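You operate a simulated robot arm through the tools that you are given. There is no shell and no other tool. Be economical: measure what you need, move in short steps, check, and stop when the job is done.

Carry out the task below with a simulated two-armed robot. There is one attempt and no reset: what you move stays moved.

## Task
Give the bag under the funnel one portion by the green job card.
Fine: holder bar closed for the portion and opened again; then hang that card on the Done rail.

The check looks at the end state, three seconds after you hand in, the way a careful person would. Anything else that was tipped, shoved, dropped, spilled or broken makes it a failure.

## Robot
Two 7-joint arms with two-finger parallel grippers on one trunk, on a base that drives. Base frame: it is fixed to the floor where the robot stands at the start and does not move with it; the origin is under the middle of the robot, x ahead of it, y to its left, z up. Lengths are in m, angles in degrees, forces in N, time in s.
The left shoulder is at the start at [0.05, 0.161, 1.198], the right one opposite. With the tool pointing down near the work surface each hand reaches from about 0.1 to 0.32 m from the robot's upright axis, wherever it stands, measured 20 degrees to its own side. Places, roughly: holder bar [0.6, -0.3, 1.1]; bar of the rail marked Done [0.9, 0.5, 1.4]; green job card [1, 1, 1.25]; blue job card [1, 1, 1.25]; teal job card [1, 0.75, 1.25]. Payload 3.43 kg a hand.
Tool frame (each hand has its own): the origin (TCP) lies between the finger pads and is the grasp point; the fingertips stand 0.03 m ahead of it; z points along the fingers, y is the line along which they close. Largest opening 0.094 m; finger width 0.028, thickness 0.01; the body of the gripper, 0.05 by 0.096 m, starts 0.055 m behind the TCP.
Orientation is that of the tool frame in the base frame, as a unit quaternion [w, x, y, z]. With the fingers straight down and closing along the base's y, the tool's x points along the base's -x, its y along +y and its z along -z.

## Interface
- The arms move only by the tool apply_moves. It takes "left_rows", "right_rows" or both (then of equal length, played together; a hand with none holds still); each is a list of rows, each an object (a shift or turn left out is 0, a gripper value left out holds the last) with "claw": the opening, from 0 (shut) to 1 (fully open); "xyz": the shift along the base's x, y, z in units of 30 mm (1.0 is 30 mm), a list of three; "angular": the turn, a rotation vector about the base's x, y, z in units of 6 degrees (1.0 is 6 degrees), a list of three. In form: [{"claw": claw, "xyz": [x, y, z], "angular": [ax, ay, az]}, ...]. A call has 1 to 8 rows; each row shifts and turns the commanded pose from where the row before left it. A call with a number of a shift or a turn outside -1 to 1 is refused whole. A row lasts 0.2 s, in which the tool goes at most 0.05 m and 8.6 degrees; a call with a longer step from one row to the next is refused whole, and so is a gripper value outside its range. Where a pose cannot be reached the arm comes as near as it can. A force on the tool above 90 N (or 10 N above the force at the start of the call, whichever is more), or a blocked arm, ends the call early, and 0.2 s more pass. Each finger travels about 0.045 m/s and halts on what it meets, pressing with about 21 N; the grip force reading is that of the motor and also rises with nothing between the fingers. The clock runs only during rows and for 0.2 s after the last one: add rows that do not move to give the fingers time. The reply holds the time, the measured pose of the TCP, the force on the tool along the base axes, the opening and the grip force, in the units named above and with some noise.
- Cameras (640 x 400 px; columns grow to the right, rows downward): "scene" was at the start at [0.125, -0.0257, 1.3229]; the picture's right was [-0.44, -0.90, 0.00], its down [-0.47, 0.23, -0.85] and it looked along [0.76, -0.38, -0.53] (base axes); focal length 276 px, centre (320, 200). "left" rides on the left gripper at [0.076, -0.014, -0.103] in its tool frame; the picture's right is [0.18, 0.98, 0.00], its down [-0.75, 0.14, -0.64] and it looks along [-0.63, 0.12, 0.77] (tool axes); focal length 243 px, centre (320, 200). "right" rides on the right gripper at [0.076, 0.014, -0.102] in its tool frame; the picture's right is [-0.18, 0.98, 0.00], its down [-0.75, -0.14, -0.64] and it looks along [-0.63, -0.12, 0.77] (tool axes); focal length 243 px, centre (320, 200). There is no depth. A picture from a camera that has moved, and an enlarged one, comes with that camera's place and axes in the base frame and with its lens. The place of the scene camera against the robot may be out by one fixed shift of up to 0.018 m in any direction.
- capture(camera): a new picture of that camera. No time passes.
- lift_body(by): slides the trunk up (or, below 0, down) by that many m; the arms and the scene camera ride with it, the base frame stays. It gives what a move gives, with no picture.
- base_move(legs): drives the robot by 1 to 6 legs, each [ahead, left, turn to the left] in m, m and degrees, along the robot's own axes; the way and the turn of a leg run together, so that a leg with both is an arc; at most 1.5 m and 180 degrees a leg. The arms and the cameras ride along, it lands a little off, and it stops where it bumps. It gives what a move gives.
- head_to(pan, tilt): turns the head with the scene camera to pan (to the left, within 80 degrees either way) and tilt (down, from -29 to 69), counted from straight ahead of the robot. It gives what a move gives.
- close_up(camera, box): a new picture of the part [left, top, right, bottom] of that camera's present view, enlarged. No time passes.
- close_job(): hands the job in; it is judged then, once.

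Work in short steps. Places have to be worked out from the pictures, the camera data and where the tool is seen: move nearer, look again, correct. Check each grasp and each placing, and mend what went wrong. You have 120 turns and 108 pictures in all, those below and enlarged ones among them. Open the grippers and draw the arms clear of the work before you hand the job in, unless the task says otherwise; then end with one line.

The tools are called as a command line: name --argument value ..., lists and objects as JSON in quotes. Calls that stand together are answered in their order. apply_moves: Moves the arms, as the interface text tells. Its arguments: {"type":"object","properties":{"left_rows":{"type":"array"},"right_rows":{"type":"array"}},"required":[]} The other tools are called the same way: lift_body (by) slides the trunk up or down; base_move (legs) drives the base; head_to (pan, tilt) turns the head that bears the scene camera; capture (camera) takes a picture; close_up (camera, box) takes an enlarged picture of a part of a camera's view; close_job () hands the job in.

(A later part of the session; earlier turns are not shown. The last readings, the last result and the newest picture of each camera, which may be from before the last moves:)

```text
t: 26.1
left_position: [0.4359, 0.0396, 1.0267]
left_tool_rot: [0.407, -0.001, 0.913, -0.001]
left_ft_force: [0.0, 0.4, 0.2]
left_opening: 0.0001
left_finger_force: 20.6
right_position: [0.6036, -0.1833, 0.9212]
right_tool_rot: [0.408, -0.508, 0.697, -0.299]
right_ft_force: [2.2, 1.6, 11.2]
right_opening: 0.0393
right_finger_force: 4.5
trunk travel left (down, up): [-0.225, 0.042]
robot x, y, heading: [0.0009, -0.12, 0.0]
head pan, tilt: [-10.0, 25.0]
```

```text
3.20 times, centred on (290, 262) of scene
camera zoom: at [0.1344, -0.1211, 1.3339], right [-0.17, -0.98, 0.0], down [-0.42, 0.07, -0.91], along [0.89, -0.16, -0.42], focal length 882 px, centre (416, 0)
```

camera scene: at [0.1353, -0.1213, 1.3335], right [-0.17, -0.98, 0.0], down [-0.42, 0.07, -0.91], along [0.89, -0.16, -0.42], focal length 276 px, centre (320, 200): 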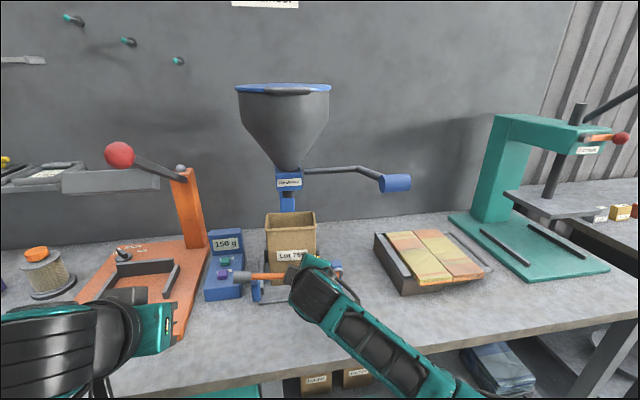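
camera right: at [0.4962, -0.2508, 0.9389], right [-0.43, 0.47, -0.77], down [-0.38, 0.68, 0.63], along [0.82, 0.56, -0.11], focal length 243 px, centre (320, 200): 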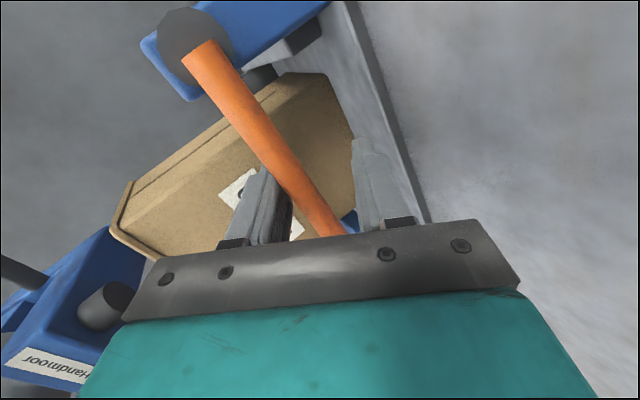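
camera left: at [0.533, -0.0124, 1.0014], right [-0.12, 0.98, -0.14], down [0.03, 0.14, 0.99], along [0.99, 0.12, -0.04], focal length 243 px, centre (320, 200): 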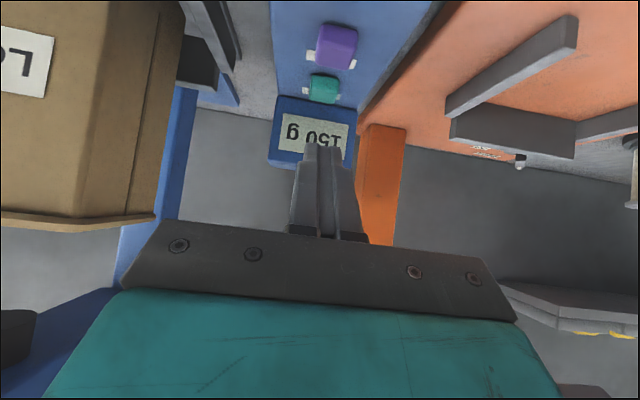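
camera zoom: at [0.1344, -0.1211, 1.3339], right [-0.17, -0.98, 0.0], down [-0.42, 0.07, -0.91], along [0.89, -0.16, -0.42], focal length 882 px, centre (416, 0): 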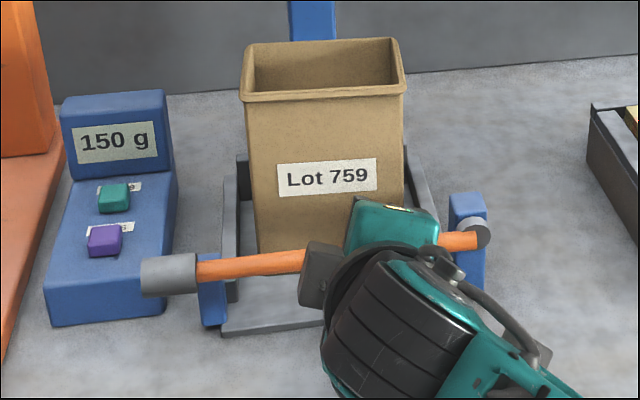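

The bar is seated on the left post (11 N reaction). I relieve and withdraw the fingers along their own direction, then verify.

apply_moves --right_rows '[{"claw": 0.5, "xyz": [0, 0, 0.15]}, {"claw": 0.55}, {"xyz": [-0.87, 0, 0.49]}, {"xyz": [-0.87, 0, 0.49]}, {"xyz": [-0.87, 0, 0.49]}, {"xyz": [-1, 0, 0]}, {"xyz": [-1, 0, 0]}]'

capture --camera "scene"

capture --camera "right"

```text
t: 27.8
left_position: [0.4366, 0.0402, 1.0267]
left_tool_rot: [0.407, -0.001, 0.914, 0.0]
left_ft_force: [1.0, -1.2, 0.0]
left_opening: 0.0003
left_finger_force: 20.4
right_position: [0.4625, -0.1831, 0.9659]
right_tool_rot: [0.404, -0.509, 0.699, -0.297]
right_ft_force: [0.4, 0.8, 0.0]
right_opening: 0.0514
right_finger_force: 0.0
trunk travel left (down, up): [-0.225, 0.042]
robot x, y, heading: [-0.0009, -0.1197, -0.1]
head pan, tilt: [-10.0, 25.0]
```

```text
66 pictures are left
camera scene: at [0.135, -0.1213, 1.3336], right [-0.17, -0.98, 0.0], down [-0.42, 0.07, -0.91], along [0.89, -0.16, -0.42], focal length 276 px, centre (320, 200)
```

scene: 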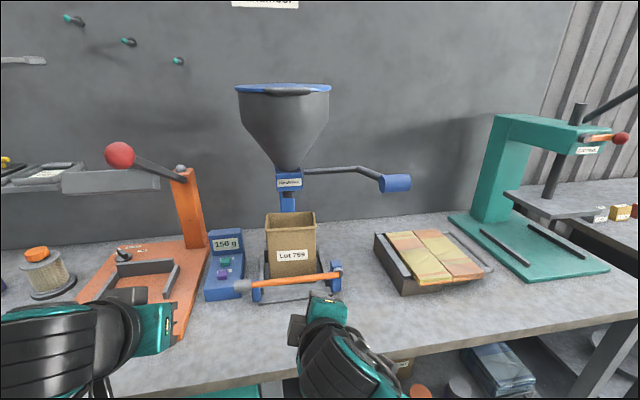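

```text
65 pictures are left
camera right: at [0.3573, -0.2512, 0.9849], right [-0.43, 0.47, -0.77], down [-0.37, 0.68, 0.63], along [0.82, 0.56, -0.12], focal length 243 px, centre (320, 200)
```

right: 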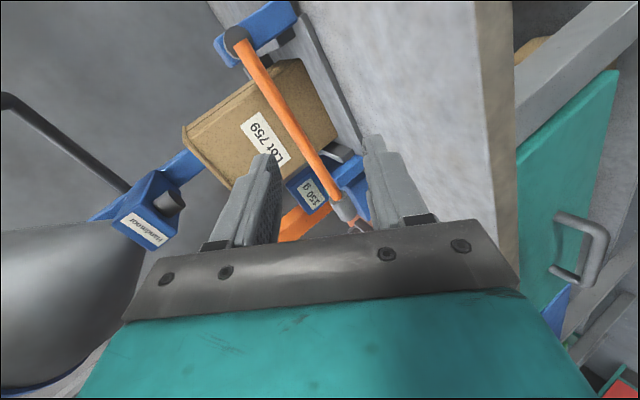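

The bar is closed. Now I look closely at the funnel lever.

close_up --camera "scene" --box '[230, 80, 430, 220]'

apply_moves --right_rows '[{"xyz": [-0.5, -1, 0], "angular": [0.86, 0, -0.49]}, {"xyz": [-0.5, -1, 0], "angular": [0.86, 0, -0.49]}, {"xyz": [0, -1, 0], "angular": [0.86, 0, -0.49]}, {"xyz": [0, -1, 0], "angular": [0.86, 0, -0.49]}, {"xyz": [0, -1, 0], "angular": [0.86, 0, -0.49]}, {"xyz": [0, -1, 0], "angular": [0.86, 0, -0.49]}, {"xyz": [0, -1, 0], "angular": [0.86, 0, -0.49]}, {"xyz": [0, -0.5, 0], "angular": [0.86, 0, -0.49]}]'

capture --camera "right"

```text
2.86 times, centred on (330, 150) of scene
camera zoom: at [0.135, -0.1213, 1.3336], right [-0.17, -0.98, 0.0], down [-0.42, 0.07, -0.91], along [0.89, -0.16, -0.42], focal length 787 px, centre (291, 343)
```

zoom: 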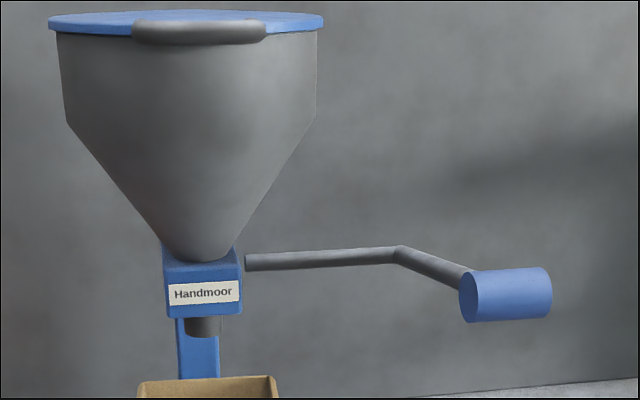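

```text
t: 29.6
left_position: [0.4364, 0.0401, 1.0279]
left_tool_rot: [0.406, -0.001, 0.914, 0.0]
left_ft_force: [-0.3, 0.1, -0.1]
left_opening: 0.0002
left_finger_force: 20.4
right_position: [0.4329, -0.4093, 0.9647]
right_tool_rot: [0.488, -0.185, 0.846, -0.108]
right_ft_force: [0.6, -0.5, -0.2]
right_opening: 0.0519
right_finger_force: 0.0
trunk travel left (down, up): [-0.225, 0.042]
robot x, y, heading: [-0.0013, -0.1204, -0.1]
head pan, tilt: [-10.0, 25.0]
```

```text
63 pictures are left
camera right: at [0.3084, -0.4279, 0.9509], right [-0.12, 0.97, -0.21], down [-0.18, 0.19, 0.96], along [0.98, 0.16, 0.16], focal length 243 px, centre (320, 200)
```

right: 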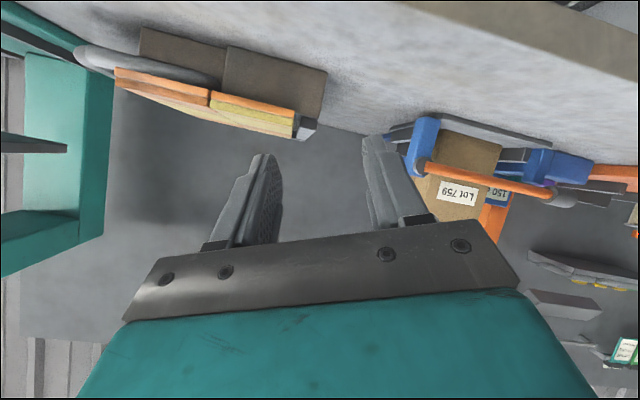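

The lever is a crank on a horizontal y-axis shaft, with the grip toward me. I raise the right hand (to the right of the handle), un-rolling it, to see the handle from above.

apply_moves --right_rows '[{"xyz": [-0.5, -0.5, 0.9], "angular": [0.86, 0, -0.49]}, {"xyz": [-0.5, 0, 1], "angular": [0.86, 0, -0.49]}, {"xyz": [0, 0, 1], "angular": [0.86, 0, -0.49]}, {"xyz": [0, 0, 1], "angular": [0.86, 0, -0.49]}, {"xyz": [0, 0, 1], "angular": [0.13, 0, -0.08]}, {"xyz": [0, 0, 1]}, {"xyz": [0, 0, 1]}, {"xyz": [0, 0, 1]}]'

capture --camera "right"

capture --camera "scene"

```text
t: 31.4
left_position: [0.4356, 0.0393, 1.0269]
left_tool_rot: [0.406, -0.001, 0.914, -0.001]
left_ft_force: [-0.2, -0.5, -0.5]
left_opening: 0.0002
left_finger_force: 20.9
right_position: [0.4205, -0.431, 1.1977]
right_tool_rot: [0.5, -0.002, 0.866, 0.0]
right_ft_force: [0.0, 0.6, -1.1]
right_opening: 0.0517
right_finger_force: 0.1
right hand out of reach, approached as far as the arm can: row 2, 3, 4
trunk travel left (down, up): [-0.225, 0.042]
robot x, y, heading: [-0.0005, -0.1166, 0.2]
head pan, tilt: [-10.0, 25.0]
```

```text
62 pictures are left
camera right: at [0.2939, -0.4168, 1.1834], right [0.09, 0.98, 0.16], down [-0.18, -0.14, 0.97], along [0.98, -0.12, 0.16], focal length 243 px, centre (320, 200)
```

right: 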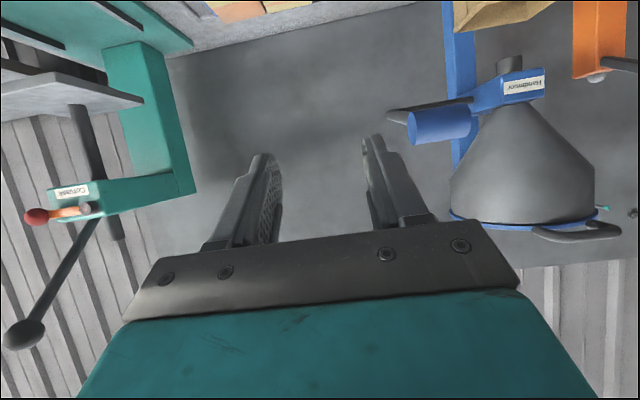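

```text
61 pictures are left
camera scene: at [0.1352, -0.1211, 1.3335], right [-0.17, -0.98, 0.0], down [-0.42, 0.07, -0.91], along [0.89, -0.16, -0.42], focal length 276 px, centre (320, 200)
```

scene: 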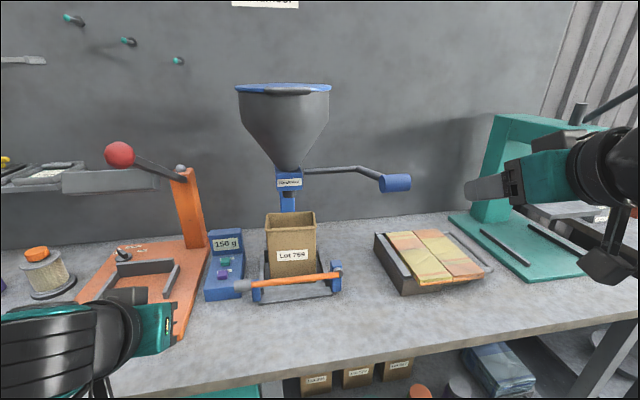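

Handle centre is about (0.541, -0.325, 1.167), crank axis at about (0.759, –, 1.122). I'll straddle the handle from the front with fingers above and below, so I level and roll the right hand first.

apply_moves --right_rows '[{"claw": 0.72, "angular": [0, -1, 0]}, {"angular": [0, -1, 0]}, {"angular": [0, -1, 0]}, {"angular": [0, -1, 0]}, {"xyz": [0, 0, -0.1], "angular": [-0.99, 0, 0.1]}, {"xyz": [0, 0, -0.3], "angular": [-0.99, 0, 0.1]}, {"xyz": [0, 0, -0.3], "angular": [-0.99, 0, 0.1]}, {"xyz": [0, 0, -0.3], "angular": [-0.99, 0, 0.1]}]'

apply_moves --right_rows '[{"angular": [-0.99, 0, 0.1]}, {"angular": [-0.99, 0, 0.1]}, {"angular": [-0.99, 0, 0.1]}, {"angular": [-0.99, 0, 0.1]}, {"angular": [-0.99, 0, 0.1]}, {"angular": [-0.99, 0, 0.1]}, {"angular": [-0.99, 0, 0.1]}, {"angular": [-0.99, 0, 0.1]}]'

capture --camera "right"

capture --camera "scene"

```text
t: 33.1
left_position: [0.4357, 0.0392, 1.0275]
left_tool_rot: [0.407, -0.001, 0.914, 0.0]
left_ft_force: [-0.6, -0.1, -1.5]
left_opening: 0.0
left_finger_force: 20.9
right_position: [0.4418, -0.4409, 1.1734]
right_tool_rot: [0.655, -0.155, 0.726, -0.139]
right_ft_force: [0.2, 0.4, -0.2]
right_opening: 0.0674
right_finger_force: 0.1
right hand out of reach, approached as far as the arm can: row 2, 3, 4
trunk travel left (down, up): [-0.225, 0.042]
robot x, y, heading: [0.0015, -0.1212, -0.0]
head pan, tilt: [-10.0, 25.0]
```

```text
t: 35.0
left_position: [0.4372, 0.0406, 1.0261]
left_tool_rot: [0.407, -0.001, 0.913, 0.0]
left_ft_force: [-0.8, 0.2, -0.5]
left_opening: 0.0
left_finger_force: 21.0
right_position: [0.4412, -0.4411, 1.1736]
right_tool_rot: [0.543, -0.434, 0.601, -0.395]
right_ft_force: [-0.2, -0.1, 0.0]
right_opening: 0.0677
right_finger_force: 0.1
trunk travel left (down, up): [-0.225, 0.042]
robot x, y, heading: [-0.001, -0.1186, -0.1]
head pan, tilt: [-10.0, 25.0]
```

```text
60 pictures are left
camera right: at [0.3369, -0.5085, 1.1461], right [-0.09, 0.48, -0.87], down [-0.6, 0.67, 0.43], along [0.8, 0.56, 0.23], focal length 243 px, centre (320, 200)
```

right: 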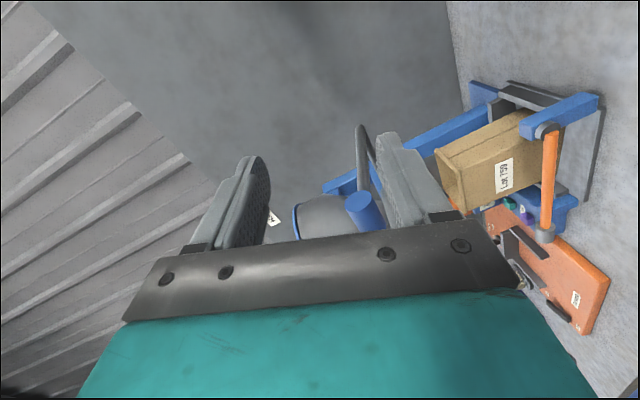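

```text
59 pictures are left
camera scene: at [0.1352, -0.1213, 1.3335], right [-0.17, -0.98, 0.0], down [-0.42, 0.07, -0.91], along [0.89, -0.16, -0.42], focal length 276 px, centre (320, 200)
```

scene: 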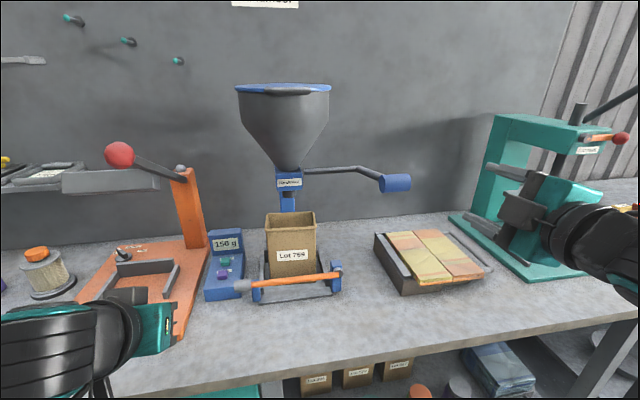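

The hand is level. I finish the roll and move left to the handle's y at x≈0.44, then look again.

apply_moves --right_rows '[{"xyz": [-0.2, 0.85, -0.1], "angular": [-0.99, 0, 0.1]}, {"xyz": [0, 0.9, 0], "angular": [-0.99, 0, 0.1]}, {"xyz": [0, 0.9, 0], "angular": [-0.99, 0, 0.1]}, {"xyz": [0, 0.9, 0]}]'

capture --camera "right"

capture --camera "scene"

```text
t: 36.0
left_position: [0.4355, 0.0404, 1.026]
left_tool_rot: [0.406, -0.001, 0.914, -0.001]
left_ft_force: [-0.3, -1.2, -0.5]
left_opening: 0.0
left_finger_force: 21.4
right_position: [0.4622, -0.3405, 1.168]
right_tool_rot: [0.473, -0.523, 0.527, -0.475]
right_ft_force: [0.6, -0.5, -0.9]
right_opening: 0.0677
right_finger_force: 0.0
right hand out of reach, approached as far as the arm can: row 1, 2, 3
trunk travel left (down, up): [-0.225, 0.042]
robot x, y, heading: [0.0017, -0.1149, -0.2]
head pan, tilt: [-10.0, 25.0]
```

```text
58 pictures are left
camera right: at [0.3606, -0.4162, 1.1633], right [-0.1, 0.19, -0.98], down [-0.62, 0.76, 0.21], along [0.78, 0.63, 0.04], focal length 243 px, centre (320, 200)
```

right: 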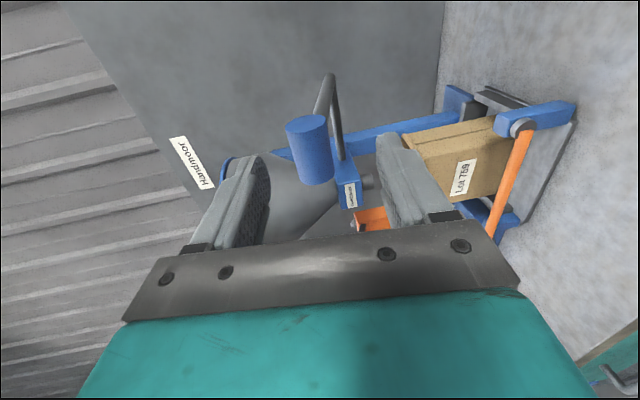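

```text
57 pictures are left
camera scene: at [0.1355, -0.1209, 1.3335], right [-0.17, -0.98, 0.0], down [-0.42, 0.07, -0.91], along [0.89, -0.16, -0.42], focal length 276 px, centre (320, 200)
```

scene: 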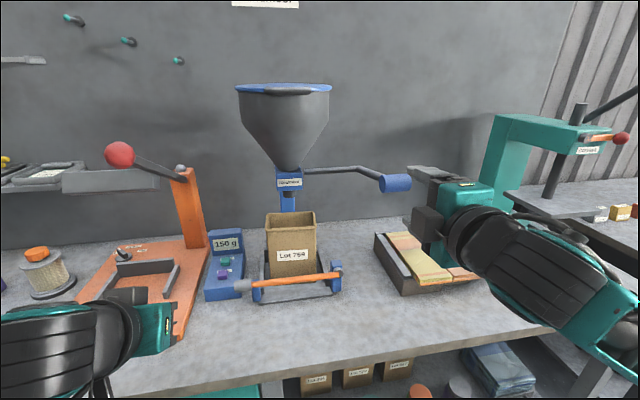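

The handle lies between the upper and lower finger (centre y≈-0.325, z≈1.17). I advance 75 mm.

apply_moves --right_rows '[{"xyz": [0.8, 0.2, 0.1]}, {"xyz": [0.8, 0.1, 0]}, {"xyz": [0.8, 0, 0]}]'

capture --camera "right"

close_up --camera "scene" --box '[230, 100, 470, 250]'

```text
t: 36.8
left_position: [0.4353, 0.0398, 1.026]
left_tool_rot: [0.407, -0.001, 0.914, -0.001]
left_ft_force: [0.6, 0.1, 0.5]
left_opening: 0.0
left_finger_force: 21.5
right_position: [0.535, -0.3326, 1.1712]
right_tool_rot: [0.475, -0.522, 0.527, -0.473]
right_ft_force: [-0.2, -1.5, 0.6]
right_opening: 0.0676
right_finger_force: 0.0
trunk travel left (down, up): [-0.225, 0.042]
robot x, y, heading: [0.0007, -0.119, -0.1]
head pan, tilt: [-10.0, 25.0]
```

```text
56 pictures are left
camera right: at [0.4322, -0.4078, 1.1673], right [-0.1, 0.19, -0.98], down [-0.62, 0.75, 0.21], along [0.78, 0.63, 0.04], focal length 243 px, centre (320, 200)
```

right: 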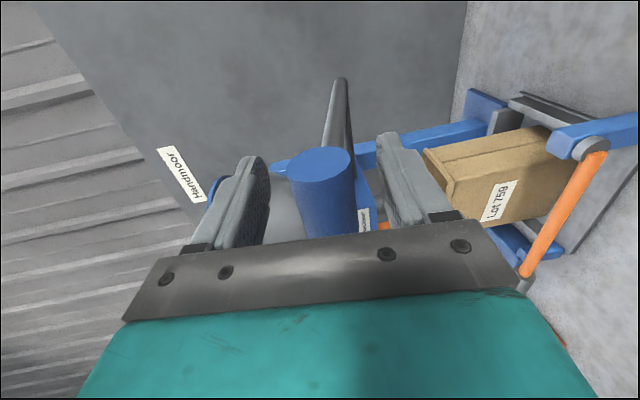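

```text
2.67 times, centred on (350, 175) of scene
camera zoom: at [0.1355, -0.1212, 1.3335], right [-0.17, -0.98, 0.0], down [-0.42, 0.07, -0.91], along [0.89, -0.16, -0.42], focal length 735 px, centre (240, 267)
```

zoom: 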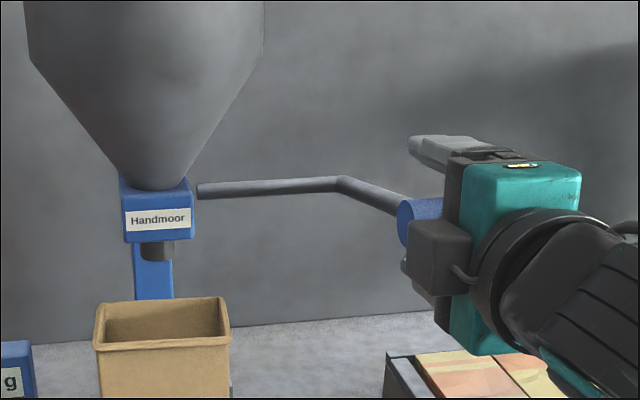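

The handle is straddled well. I push down along the crank's arc in steps.

apply_moves --right_rows '[{"xyz": [-0.1, 0, -0.5]}, {"xyz": [-0.05, 0, -0.7]}, {"xyz": [0, 0, -0.7]}, {"xyz": [0.05, 0, -0.7]}]'

capture --camera "right"

close_up --camera "scene" --box '[230, 100, 470, 250]'

```text
t: 37.8
left_position: [0.4363, 0.0395, 1.0272]
left_tool_rot: [0.407, -0.001, 0.914, 0.0]
left_ft_force: [-0.1, 0.2, -0.1]
left_opening: 0.0003
left_finger_force: 20.9
right_position: [0.5305, -0.3331, 1.0939]
right_tool_rot: [0.475, -0.522, 0.527, -0.474]
right_ft_force: [-0.4, 0.0, 1.6]
right_opening: 0.0684
right_finger_force: 1.1
trunk travel left (down, up): [-0.225, 0.042]
robot x, y, heading: [-0.0027, -0.1215, -0.0]
head pan, tilt: [-10.0, 25.0]
```

```text
54 pictures are left
camera right: at [0.4283, -0.409, 1.0895], right [-0.1, 0.19, -0.98], down [-0.62, 0.75, 0.21], along [0.78, 0.63, 0.04], focal length 243 px, centre (320, 200)
```

right: 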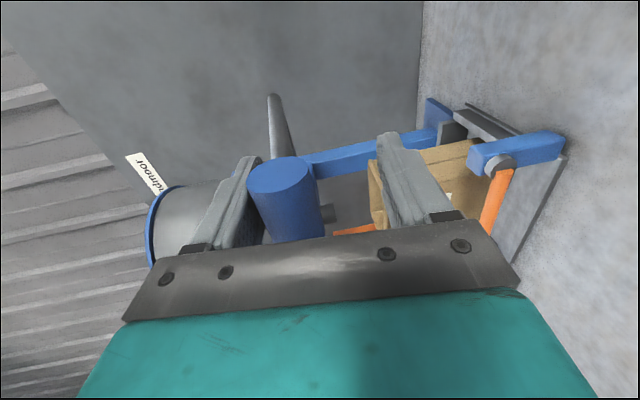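

```text
2.67 times, centred on (350, 175) of scene
camera zoom: at [0.1351, -0.1213, 1.3336], right [-0.17, -0.98, 0.0], down [-0.42, 0.07, -0.91], along [0.89, -0.16, -0.42], focal length 735 px, centre (240, 267)
```

zoom: 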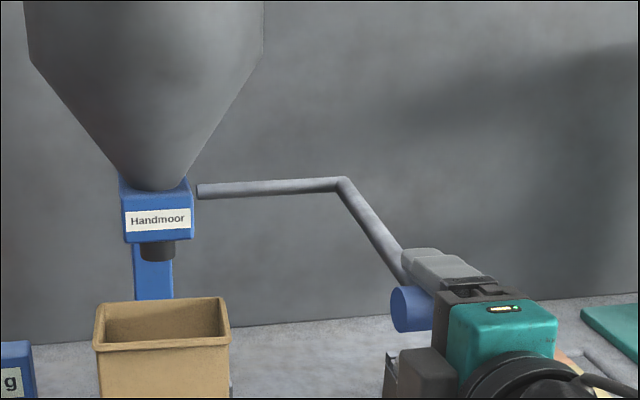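

The crank turns with little force. I continue down along the arc.

apply_moves --right_rows '[{"xyz": [0.1, 0, -0.7]}, {"xyz": [0.17, 0, -0.7]}, {"xyz": [0.22, 0, -0.7]}, {"xyz": [0.3, 0, -0.7]}]'

capture --camera "right"

close_up --camera "scene" --box '[230, 140, 470, 290]'

```text
t: 38.8
left_position: [0.4294, 0.0394, 1.0317]
left_tool_rot: [0.411, -0.001, 0.912, -0.001]
left_ft_force: [0.1, 0.8, 0.6]
left_opening: 0.0
left_finger_force: 20.7
right_position: [0.5469, -0.3316, 1.0297]
right_tool_rot: [0.487, -0.513, 0.516, -0.483]
right_ft_force: [-38.7, -5.6, 41.9]
right_opening: 0.0908
right_finger_force: 20.2
trunk travel left (down, up): [-0.225, 0.042]
robot x, y, heading: [0.0039, -0.1167, -0.2]
head pan, tilt: [-10.0, 25.0]
```

```text
52 pictures are left
camera right: at [0.445, -0.4079, 1.0201], right [-0.06, 0.19, -0.98], down [-0.63, 0.75, 0.18], along [0.77, 0.63, 0.08], focal length 243 px, centre (320, 200)
```

right: 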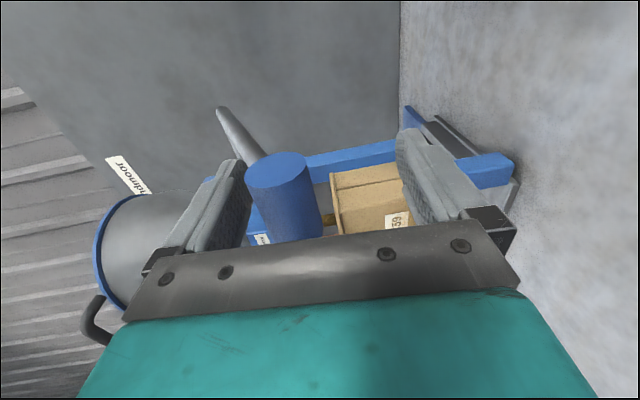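

```text
2.67 times, centred on (350, 215) of scene
camera zoom: at [0.1253, -0.1209, 1.3356], right [-0.17, -0.98, 0.0], down [-0.41, 0.07, -0.91], along [0.9, -0.16, -0.41], focal length 735 px, centre (240, 160)
```

zoom: 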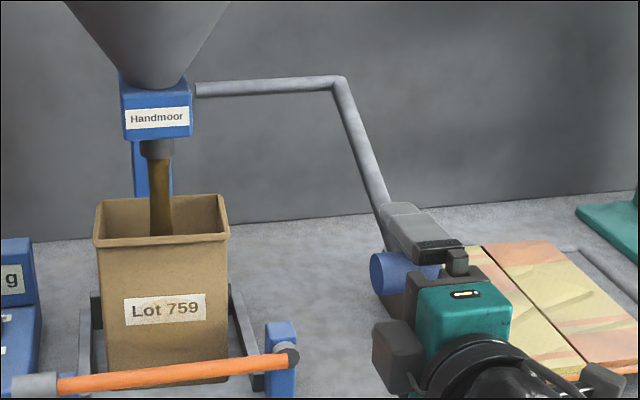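

Product is flowing into the bag and the crank is at its stop. I relax the push slightly and watch.

apply_moves --right_rows '[{"xyz": [-0.2, 0, 0.4]}]'

close_up --camera "scene" --box '[230, 140, 470, 290]'

```text
t: 39.1
left_position: [0.4335, 0.0411, 1.029]
left_tool_rot: [0.409, -0.001, 0.912, -0.001]
left_ft_force: [0.2, 0.0, -0.7]
left_opening: 0.0001
left_finger_force: 21.4
right_position: [0.5452, -0.3317, 1.0328]
right_tool_rot: [0.48, -0.518, 0.52, -0.48]
right_ft_force: [-9.5, -2.9, 32.3]
right_opening: 0.086
right_finger_force: 15.8
trunk travel left (down, up): [-0.225, 0.042]
robot x, y, heading: [0.0027, -0.1204, 0.1]
head pan, tilt: [-10.0, 25.0]
```

```text
2.67 times, centred on (350, 215) of scene
camera zoom: at [0.1309, -0.1203, 1.3341], right [-0.17, -0.98, 0.0], down [-0.41, 0.07, -0.91], along [0.89, -0.16, -0.42], focal length 735 px, centre (240, 160)
```

zoom: 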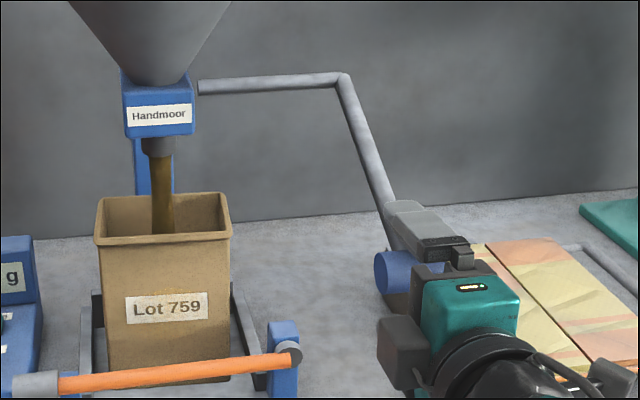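

Still flowing; I hold position for a moment with little more relief.

apply_moves --right_rows '[{"xyz": [0, 0, 0.2]}, {}]'

close_up --camera "scene" --box '[230, 140, 470, 290]'

```text
t: 39.8
left_position: [0.4328, 0.0408, 1.0286]
left_tool_rot: [0.408, -0.001, 0.913, 0.0]
left_ft_force: [0.4, -1.0, -0.3]
left_opening: 0.0
left_finger_force: 21.0
right_position: [0.5457, -0.3325, 1.0349]
right_tool_rot: [0.479, -0.519, 0.522, -0.477]
right_ft_force: [-9.0, -1.3, 25.0]
right_opening: 0.0817
right_finger_force: 12.3
trunk travel left (down, up): [-0.225, 0.042]
robot x, y, heading: [-0.0013, -0.1183, 0.2]
head pan, tilt: [-10.0, 25.0]
```

```text
2.67 times, centred on (350, 215) of scene
camera zoom: at [0.1315, -0.1205, 1.334], right [-0.17, -0.98, 0.0], down [-0.41, 0.07, -0.91], along [0.89, -0.16, -0.42], focal length 735 px, centre (240, 160)
```

zoom: 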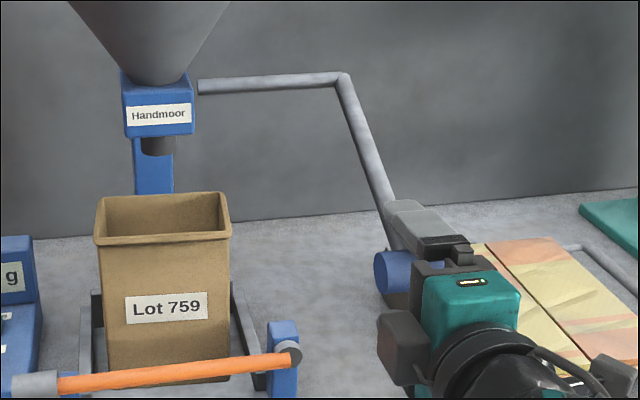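

The flow stopped on its own: one portion. Now I guide the handle back up along the same arc.

apply_moves --right_rows '[{"claw": 0.72, "xyz": [-0.2, 0, 0.7]}, {"xyz": [-0.2, 0, 0.7]}, {"xyz": [-0.15, 0, 0.7]}, {"xyz": [-0.1, 0, 0.7]}, {"xyz": [0, 0, 0.7]}, {"xyz": [0.05, 0, 0.7]}]'

capture --camera "right"

capture --camera "scene"

```text
t: 41.1
left_position: [0.4352, 0.039, 1.0273]
left_tool_rot: [0.407, 0.0, 0.913, -0.001]
left_ft_force: [-0.9, 0.2, -0.5]
left_opening: 0.0001
left_finger_force: 20.7
right_position: [0.53, -0.3327, 1.1544]
right_tool_rot: [0.475, -0.523, 0.527, -0.473]
right_ft_force: [0.6, -0.3, 0.0]
right_opening: 0.0678
right_finger_force: 0.1
trunk travel left (down, up): [-0.225, 0.042]
robot x, y, heading: [-0.0016, -0.1222, -0.1]
head pan, tilt: [-10.0, 25.0]
```

```text
48 pictures are left
camera right: at [0.4274, -0.4078, 1.1494], right [-0.1, 0.19, -0.98], down [-0.62, 0.75, 0.21], along [0.78, 0.63, 0.04], focal length 243 px, centre (320, 200)
```

right: 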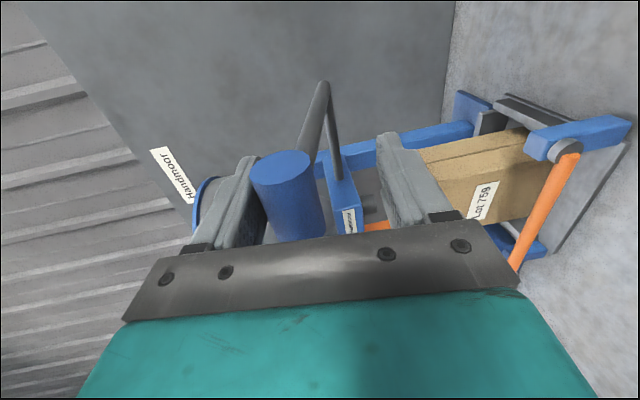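

```text
47 pictures are left
camera scene: at [0.1353, -0.1212, 1.3335], right [-0.17, -0.98, 0.0], down [-0.42, 0.07, -0.91], along [0.89, -0.16, -0.42], focal length 276 px, centre (320, 200)
```

scene: 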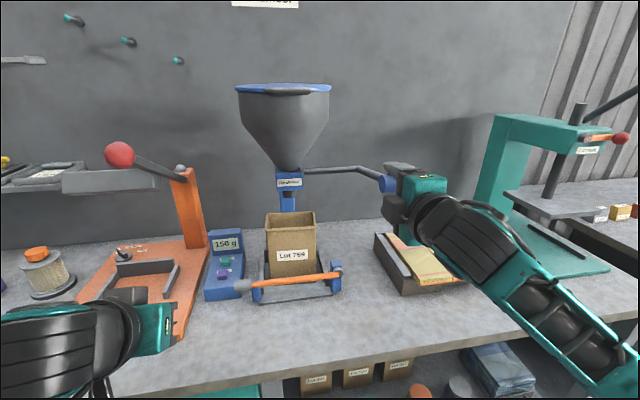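

The handle is spring-returned and follows. I raise 18 mm more and back straight out to x≈0.45.

apply_moves --right_rows '[{"xyz": [0.05, 0, 0.6]}, {}, {"xyz": [-0.8, 0, 0]}, {"xyz": [-0.8, -0.1, 0]}, {"xyz": [-0.8, -0.2, 0]}]'

capture --camera "scene"

```text
t: 42.4
left_position: [0.4361, 0.0415, 1.0271]
left_tool_rot: [0.406, -0.001, 0.914, 0.0]
left_ft_force: [-0.9, 0.4, 1.0]
left_opening: 0.0002
left_finger_force: 20.9
right_position: [0.462, -0.3416, 1.1719]
right_tool_rot: [0.474, -0.523, 0.527, -0.473]
right_ft_force: [-0.4, -0.2, -0.4]
right_opening: 0.0678
right_finger_force: 0.1
right hand out of reach, approached as far as the arm can: row 5
trunk travel left (down, up): [-0.225, 0.042]
robot x, y, heading: [-0.0032, -0.1166, -0.3]
head pan, tilt: [-10.0, 25.0]
```

```text
46 pictures are left
camera scene: at [0.1351, -0.1214, 1.3336], right [-0.17, -0.98, 0.0], down [-0.42, 0.07, -0.91], along [0.89, -0.16, -0.42], focal length 276 px, centre (320, 200)
```

scene: 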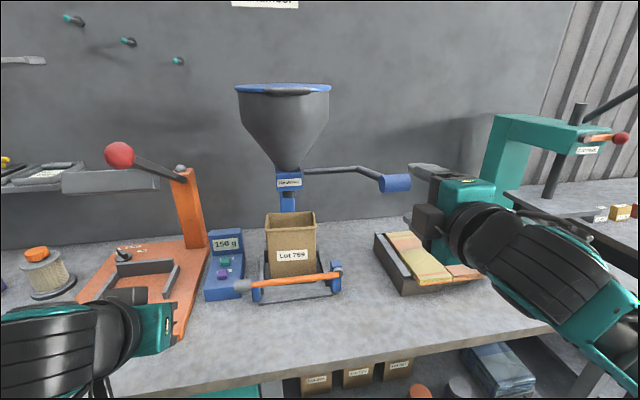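

Handle is back up. Next I bring the right hand down in front of the closed bar to open it again.

apply_moves --right_rows '[{"xyz": [0, 0, -1], "angular": [0, 1, 0]}, {"xyz": [0, 0, -1], "angular": [0, 1, 0]}, {"xyz": [0, 0.3, -1], "angular": [0, 1, 0]}, {"xyz": [0, 0.8, -1], "angular": [0, 1, 0]}, {"xyz": [0, 0.9, -1], "angular": [0.86, 0, -0.49]}, {"xyz": [0, 1, -1], "angular": [0.86, 0, -0.49]}, {"xyz": [0, 1, -0.8], "angular": [0.68, 0, -0.4]}, {"claw": 0.6, "xyz": [0, 1, -0.1]}]'

capture --camera "right"

capture --camera "scene"

```text
t: 44.1
left_position: [0.4359, 0.0394, 1.0262]
left_tool_rot: [0.407, -0.001, 0.913, -0.001]
left_ft_force: [0.3, 0.1, 1.0]
left_opening: 0.0001
left_finger_force: 20.8
right_position: [0.4626, -0.1922, 0.9651]
right_tool_rot: [0.402, -0.515, 0.695, -0.3]
right_ft_force: [0.7, 0.0, -0.5]
right_opening: 0.0565
right_finger_force: 0.1
trunk travel left (down, up): [-0.225, 0.042]
robot x, y, heading: [0.0017, -0.1223, -0.1]
head pan, tilt: [-10.0, 25.0]
```

```text
45 pictures are left
camera right: at [0.3583, -0.2594, 0.9841], right [-0.44, 0.46, -0.77], down [-0.38, 0.68, 0.63], along [0.82, 0.57, -0.12], focal length 243 px, centre (320, 200)
```

right: 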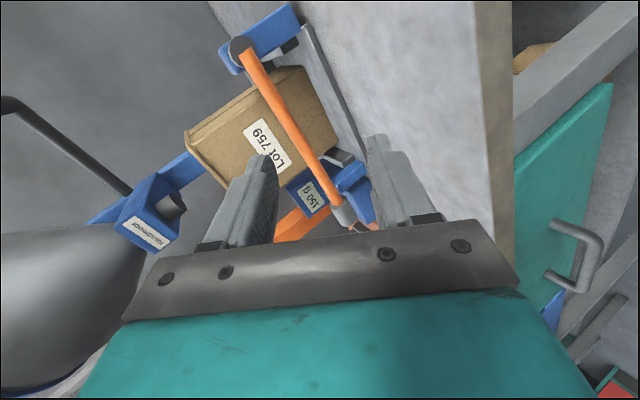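

```text
44 pictures are left
camera scene: at [0.1353, -0.1209, 1.3336], right [-0.17, -0.98, 0.0], down [-0.42, 0.07, -0.91], along [0.89, -0.16, -0.42], focal length 276 px, centre (320, 200)
```

scene: 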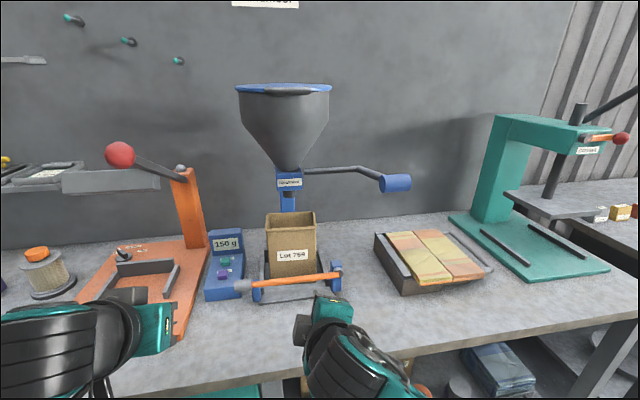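

Same pose as when I left the bar. I go back in along the same line and look.

apply_moves --right_rows '[{"xyz": [1, 0.3, 0]}, {"xyz": [1, 0, 0]}, {"xyz": [0.87, 0, -0.49]}, {"xyz": [0.87, 0, -0.49]}, {"xyz": [0.87, 0, -0.49]}, {"claw": 0.42}, {}]'

capture --camera "right"

```text
t: 45.8
left_position: [0.4358, 0.0399, 1.0274]
left_tool_rot: [0.406, -0.001, 0.914, 0.0]
left_ft_force: [-0.2, 0.2, -0.1]
left_opening: 0.0
left_finger_force: 21.0
right_position: [0.6024, -0.1832, 0.9212]
right_tool_rot: [0.402, -0.514, 0.696, -0.3]
right_ft_force: [-0.5, -0.6, 0.3]
right_opening: 0.0395
right_finger_force: 0.1
trunk travel left (down, up): [-0.225, 0.042]
robot x, y, heading: [-0.0026, -0.1189, 0.0]
head pan, tilt: [-10.0, 25.0]
```

```text
43 pictures are left
camera right: at [0.4964, -0.251, 0.9411], right [-0.44, 0.46, -0.77], down [-0.38, 0.68, 0.63], along [0.81, 0.57, -0.12], focal length 243 px, centre (320, 200)
```

right: 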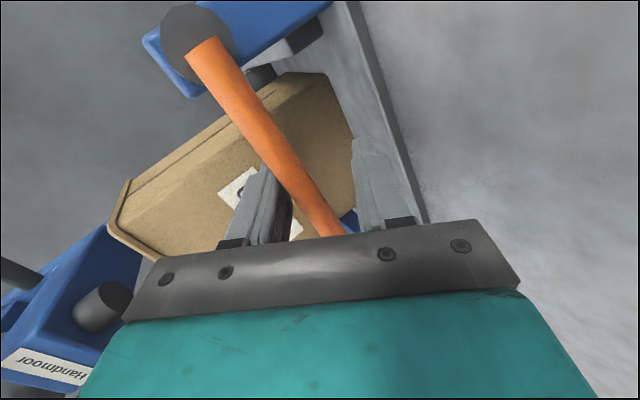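

Fingers straddle the bar again. I lift it along the arc while un-rolling.

apply_moves --right_rows '[{"xyz": [0, -0.02, 0.37], "angular": [0.86, 0, -0.49]}, {"xyz": [0, -0.07, 0.33], "angular": [0.86, 0, -0.49]}, {"xyz": [0, -0.11, 0.32], "angular": [0.86, 0, -0.49]}, {"xyz": [0, -0.15, 0.31], "angular": [0.86, 0, -0.49]}, {"xyz": [0, -0.19, 0.28], "angular": [0.86, 0, -0.49]}, {"xyz": [0, -0.22, 0.26], "angular": [0.86, 0, -0.49]}, {"xyz": [0, -0.26, 0.22], "angular": [0.86, 0, -0.49]}, {"xyz": [0, -0.28, 0.19], "angular": [0.86, 0, -0.49]}]'

capture --camera "right"

capture --camera "scene"

```text
t: 47.5
left_position: [0.4357, 0.0399, 1.0257]
left_tool_rot: [0.406, -0.002, 0.914, 0.0]
left_ft_force: [0.1, -0.4, -1.1]
left_opening: 0.0
left_finger_force: 21.1
right_position: [0.6022, -0.2217, 0.9902]
right_tool_rot: [0.488, -0.19, 0.844, -0.111]
right_ft_force: [-0.6, 0.9, 0.3]
right_opening: 0.0399
right_finger_force: 0.1
trunk travel left (down, up): [-0.225, 0.042]
robot x, y, heading: [0.0024, -0.1198, -0.2]
head pan, tilt: [-10.0, 25.0]
```

```text
42 pictures are left
camera right: at [0.4773, -0.2413, 0.9753], right [-0.13, 0.97, -0.22], down [-0.19, 0.2, 0.96], along [0.97, 0.16, 0.16], focal length 243 px, centre (320, 200)
```

right: 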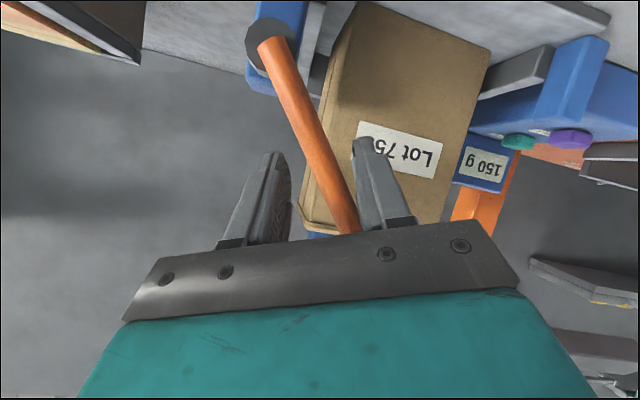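

```text
41 pictures are left
camera scene: at [0.1352, -0.1213, 1.3336], right [-0.17, -0.98, 0.0], down [-0.42, 0.07, -0.91], along [0.89, -0.16, -0.42], focal length 276 px, centre (320, 200)
```

scene: 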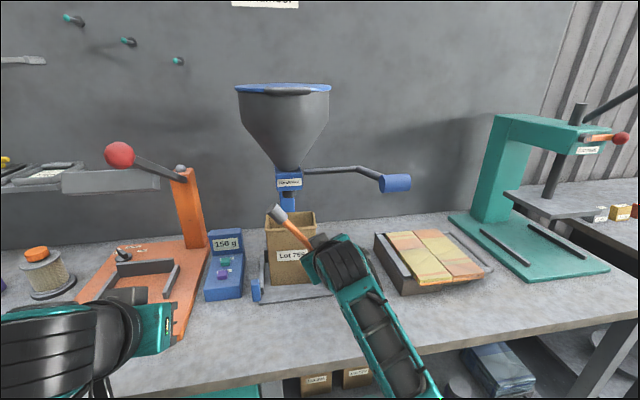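

The bar follows. I complete the swing to slightly beyond upright.

apply_moves --right_rows '[{"xyz": [0, -0.31, 0.15], "angular": [0.86, 0, -0.49]}, {"xyz": [0, -0.32, 0.11], "angular": [0.86, 0, -0.49]}, {"xyz": [0, -0.33, 0.07], "angular": [0.86, 0, -0.49]}, {"xyz": [0, -0.34, 0.02], "angular": [0.86, 0, -0.49]}, {"xyz": [0, -0.34, -0.02]}, {"xyz": [0, -0.33, -0.07]}]'

capture --camera "right"

capture --camera "scene"

```text
t: 49.0
left_position: [0.4359, 0.0408, 1.0272]
left_tool_rot: [0.406, -0.001, 0.914, 0.0]
left_ft_force: [-0.3, -0.5, -0.3]
left_opening: 0.0001
left_finger_force: 21.1
right_position: [0.6016, -0.2781, 0.9989]
right_tool_rot: [0.502, -0.015, 0.865, -0.006]
right_ft_force: [-0.5, 8.2, 3.0]
right_opening: 0.0437
right_finger_force: 3.8
trunk travel left (down, up): [-0.225, 0.042]
robot x, y, heading: [0.0049, -0.1198, 0.0]
head pan, tilt: [-10.0, 25.0]
```

```text
40 pictures are left
camera right: at [0.4763, -0.2658, 0.9823], right [0.07, 0.99, 0.14], down [-0.18, -0.12, 0.98], along [0.98, -0.09, 0.17], focal length 243 px, centre (320, 200)
```

right: 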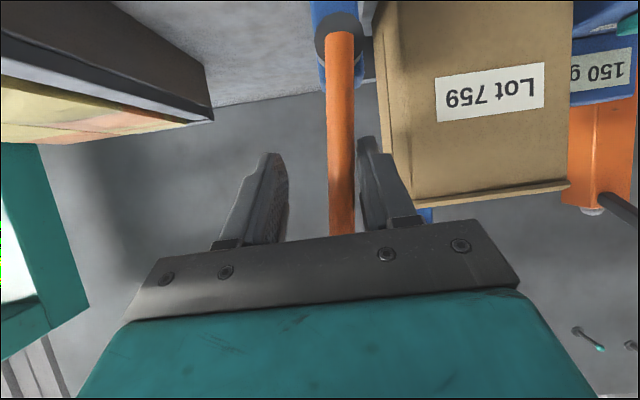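

```text
39 pictures are left
camera scene: at [0.1349, -0.1198, 1.3337], right [-0.17, -0.98, 0.0], down [-0.42, 0.07, -0.91], along [0.89, -0.16, -0.42], focal length 276 px, centre (320, 200)
```

scene: 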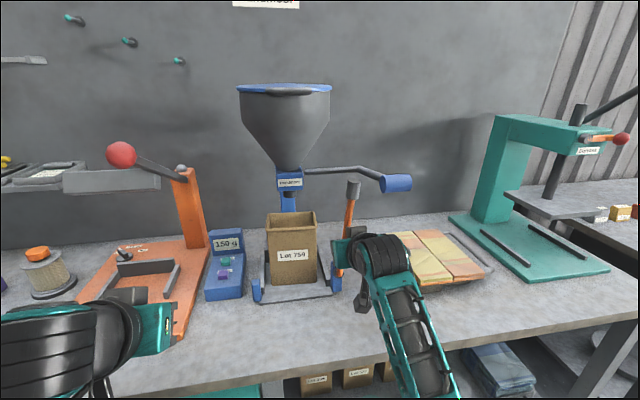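

The bar is back against its open stop (8 N), cap at its original place. I centre, open the claw, and withdraw straight back.

apply_moves --right_rows '[{"claw": 0.6, "xyz": [0, 0.3, 0]}, {}, {"xyz": [-1, 0, 0]}, {"xyz": [-1, 0, 0]}, {"xyz": [-1, 0, 0]}, {"xyz": [-1, 0, 0]}, {"xyz": [-1, -0.5, 0]}, {"xyz": [-0.5, -1, 0]}]'

head_to --pan 20 --tilt 20

capture --camera "scene"

```text
t: 50.4
left_position: [0.435, 0.0398, 1.0274]
left_tool_rot: [0.407, -0.002, 0.914, 0.0]
left_ft_force: [-1.1, -0.1, 0.2]
left_opening: 0.0
left_finger_force: 20.7
right_position: [0.5118, -0.2729, 1.0829]
right_tool_rot: [0.579, -0.009, 0.815, -0.008]
right_ft_force: [-1.0, 0.8, -0.9]
right_opening: 0.0565
right_finger_force: 0.1
trunk travel left (down, up): [-0.225, 0.042]
robot x, y, heading: [-0.0002, -0.1206, -0.1]
head pan, tilt: [-10.0, 25.0]
stopped in row 7 (right hand): the arm was blocked; the commanded pose is now the measured one
```

```text
t: 51.4
left_position: [0.438, 0.0407, 1.0268]
left_tool_rot: [0.407, -0.001, 0.913, 0.0]
left_ft_force: [-0.4, 0.1, 0.0]
left_opening: 0.0
left_finger_force: 20.8
right_position: [0.5128, -0.273, 1.0811]
right_tool_rot: [0.579, -0.009, 0.815, -0.008]
right_ft_force: [0.8, 0.5, -0.7]
right_opening: 0.0563
right_finger_force: 0.1
trunk travel left (down, up): [-0.225, 0.042]
robot x, y, heading: [-0.0017, -0.1169, 0.0]
head pan, tilt: [20.0, 20.0]
```

```text
38 pictures are left
camera scene: at [0.1321, -0.0735, 1.3416], right [0.34, -0.94, 0.0], down [-0.32, -0.12, -0.94], along [0.88, 0.32, -0.34], focal length 276 px, centre (320, 200)
```

scene: 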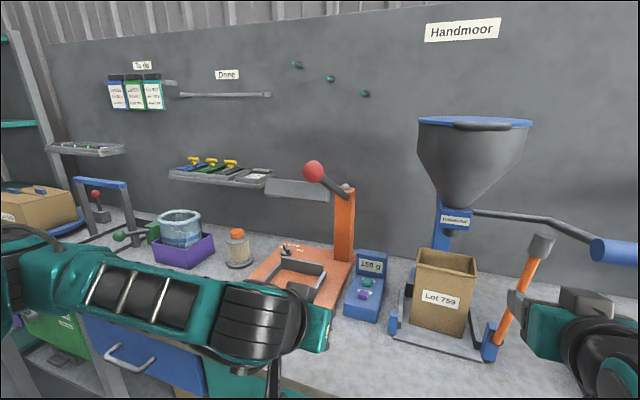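

The right arm got blocked and rose slightly beneath the handle. I look at what's around it before moving.

head_to --pan -40 --tilt 35

capture --camera "scene"

```text
t: 52.6
left_position: [0.4364, 0.041, 1.0259]
left_tool_rot: [0.407, -0.002, 0.914, 0.0]
left_ft_force: [-0.1, -0.4, 0.0]
left_opening: 0.0
left_finger_force: 21.3
right_position: [0.513, -0.2755, 1.0817]
right_tool_rot: [0.58, -0.009, 0.815, -0.008]
right_ft_force: [0.0, 0.3, 0.1]
right_opening: 0.0565
right_finger_force: 0.1
trunk travel left (down, up): [-0.225, 0.042]
robot x, y, heading: [-0.0003, -0.1176, -0.1]
head pan, tilt: [-40.0, 35.0]
```

```text
37 pictures are left
camera scene: at [0.1121, -0.1618, 1.3178], right [-0.64, -0.77, 0.0], down [-0.44, 0.37, -0.82], along [0.63, -0.53, -0.57], focal length 276 px, centre (320, 200)
```

scene: 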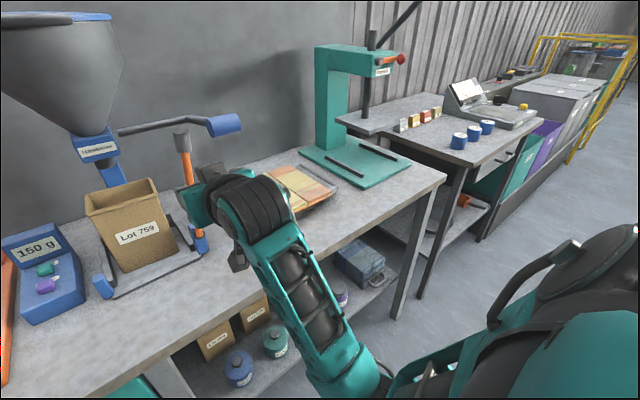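

The right elbow is folded between the robot and the bench. The cleanest way out is driving the base straight back 0.25 m, which withdraws everything along -x.

base_move --legs '[[-0.25, 0, 0]]'

capture --camera "scene"

```text
t: 54.5
left_position: [0.1867, 0.0395, 1.0262]
left_tool_rot: [0.407, -0.001, 0.914, 0.0]
left_ft_force: [-0.6, -0.1, 0.2]
left_opening: 0.0
left_finger_force: 20.9
right_position: [0.2646, -0.2731, 1.0816]
right_tool_rot: [0.579, -0.01, 0.815, -0.007]
right_ft_force: [-0.2, -0.2, 0.3]
right_opening: 0.0563
right_finger_force: 0.1
trunk travel left (down, up): [-0.225, 0.042]
robot x, y, heading: [-0.2512, -0.1221, 0.2]
head pan, tilt: [-40.0, 35.0]
```

```text
36 pictures are left
camera scene: at [-0.1372, -0.162, 1.3179], right [-0.64, -0.77, 0.0], down [-0.44, 0.37, -0.82], along [0.63, -0.53, -0.57], focal length 276 px, centre (320, 200)
```

scene: 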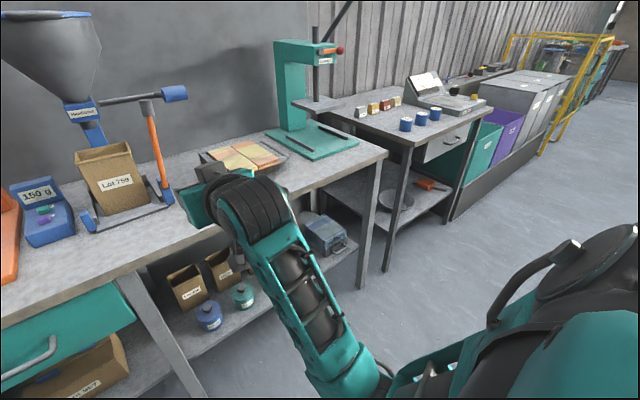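

All is well at the filler. Now I drive left along the bench toward the job cards (staying back) and look at them.

base_move --legs '[[0, 0.85, 0]]'

head_to --pan 10 --tilt 10

capture --camera "scene"

```text
t: 59.0
left_position: [0.1895, 0.883, 1.0262]
left_tool_rot: [0.407, 0.002, 0.914, -0.002]
left_ft_force: [-0.1, 0.8, 0.4]
left_opening: 0.0001
left_finger_force: 20.9
right_position: [0.2649, 0.5703, 1.0815]
right_tool_rot: [0.58, -0.008, 0.815, -0.008]
right_ft_force: [0.5, -0.7, -0.7]
right_opening: 0.0564
right_finger_force: 0.0
trunk travel left (down, up): [-0.225, 0.042]
robot x, y, heading: [-0.2477, 0.7257, -0.3]
head pan, tilt: [-40.0, 35.0]
```

```text
t: 60.1
left_position: [0.1886, 0.8832, 1.0274]
left_tool_rot: [0.407, 0.002, 0.914, -0.002]
left_ft_force: [0.1, 1.0, 0.5]
left_opening: 0.0
left_finger_force: 20.9
right_position: [0.2658, 0.5691, 1.0824]
right_tool_rot: [0.58, -0.008, 0.815, -0.008]
right_ft_force: [-0.3, 0.4, 0.1]
right_opening: 0.0564
right_finger_force: 0.0
trunk travel left (down, up): [-0.225, 0.042]
robot x, y, heading: [-0.2518, 0.7284, -0.3]
head pan, tilt: [10.0, 10.0]
```

```text
35 pictures are left
camera scene: at [-0.1113, 0.7557, 1.3579], right [0.17, -0.99, 0.0], down [-0.17, -0.03, -0.98], along [0.97, 0.17, -0.17], focal length 276 px, centre (320, 200)
```

scene: 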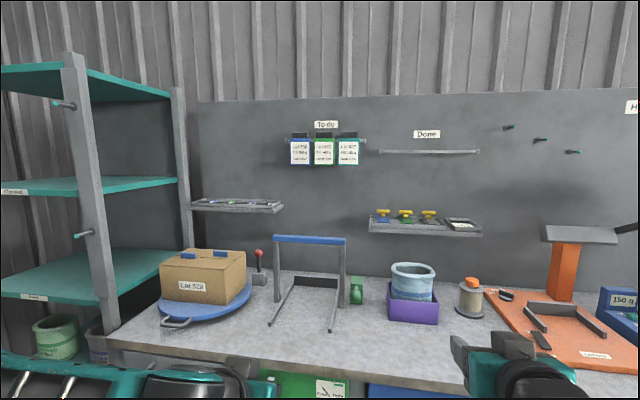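

Cards and Done bar are clear. I zoom on the green card to see how it hangs.

close_up --camera "scene" --box '[284, 118, 364, 168]'

```text
8.00 times, centred on (324, 143) of scene
camera zoom: at [-0.1113, 0.7557, 1.3579], right [0.17, -0.99, 0.0], down [-0.17, -0.03, -0.98], along [0.97, 0.17, -0.17], focal length 2204 px, centre (288, 656)
```

zoom: 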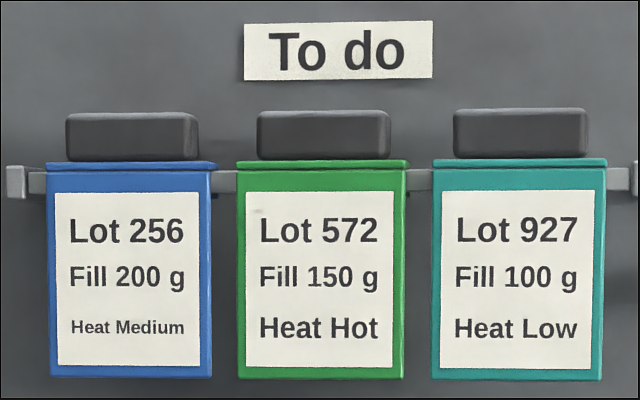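

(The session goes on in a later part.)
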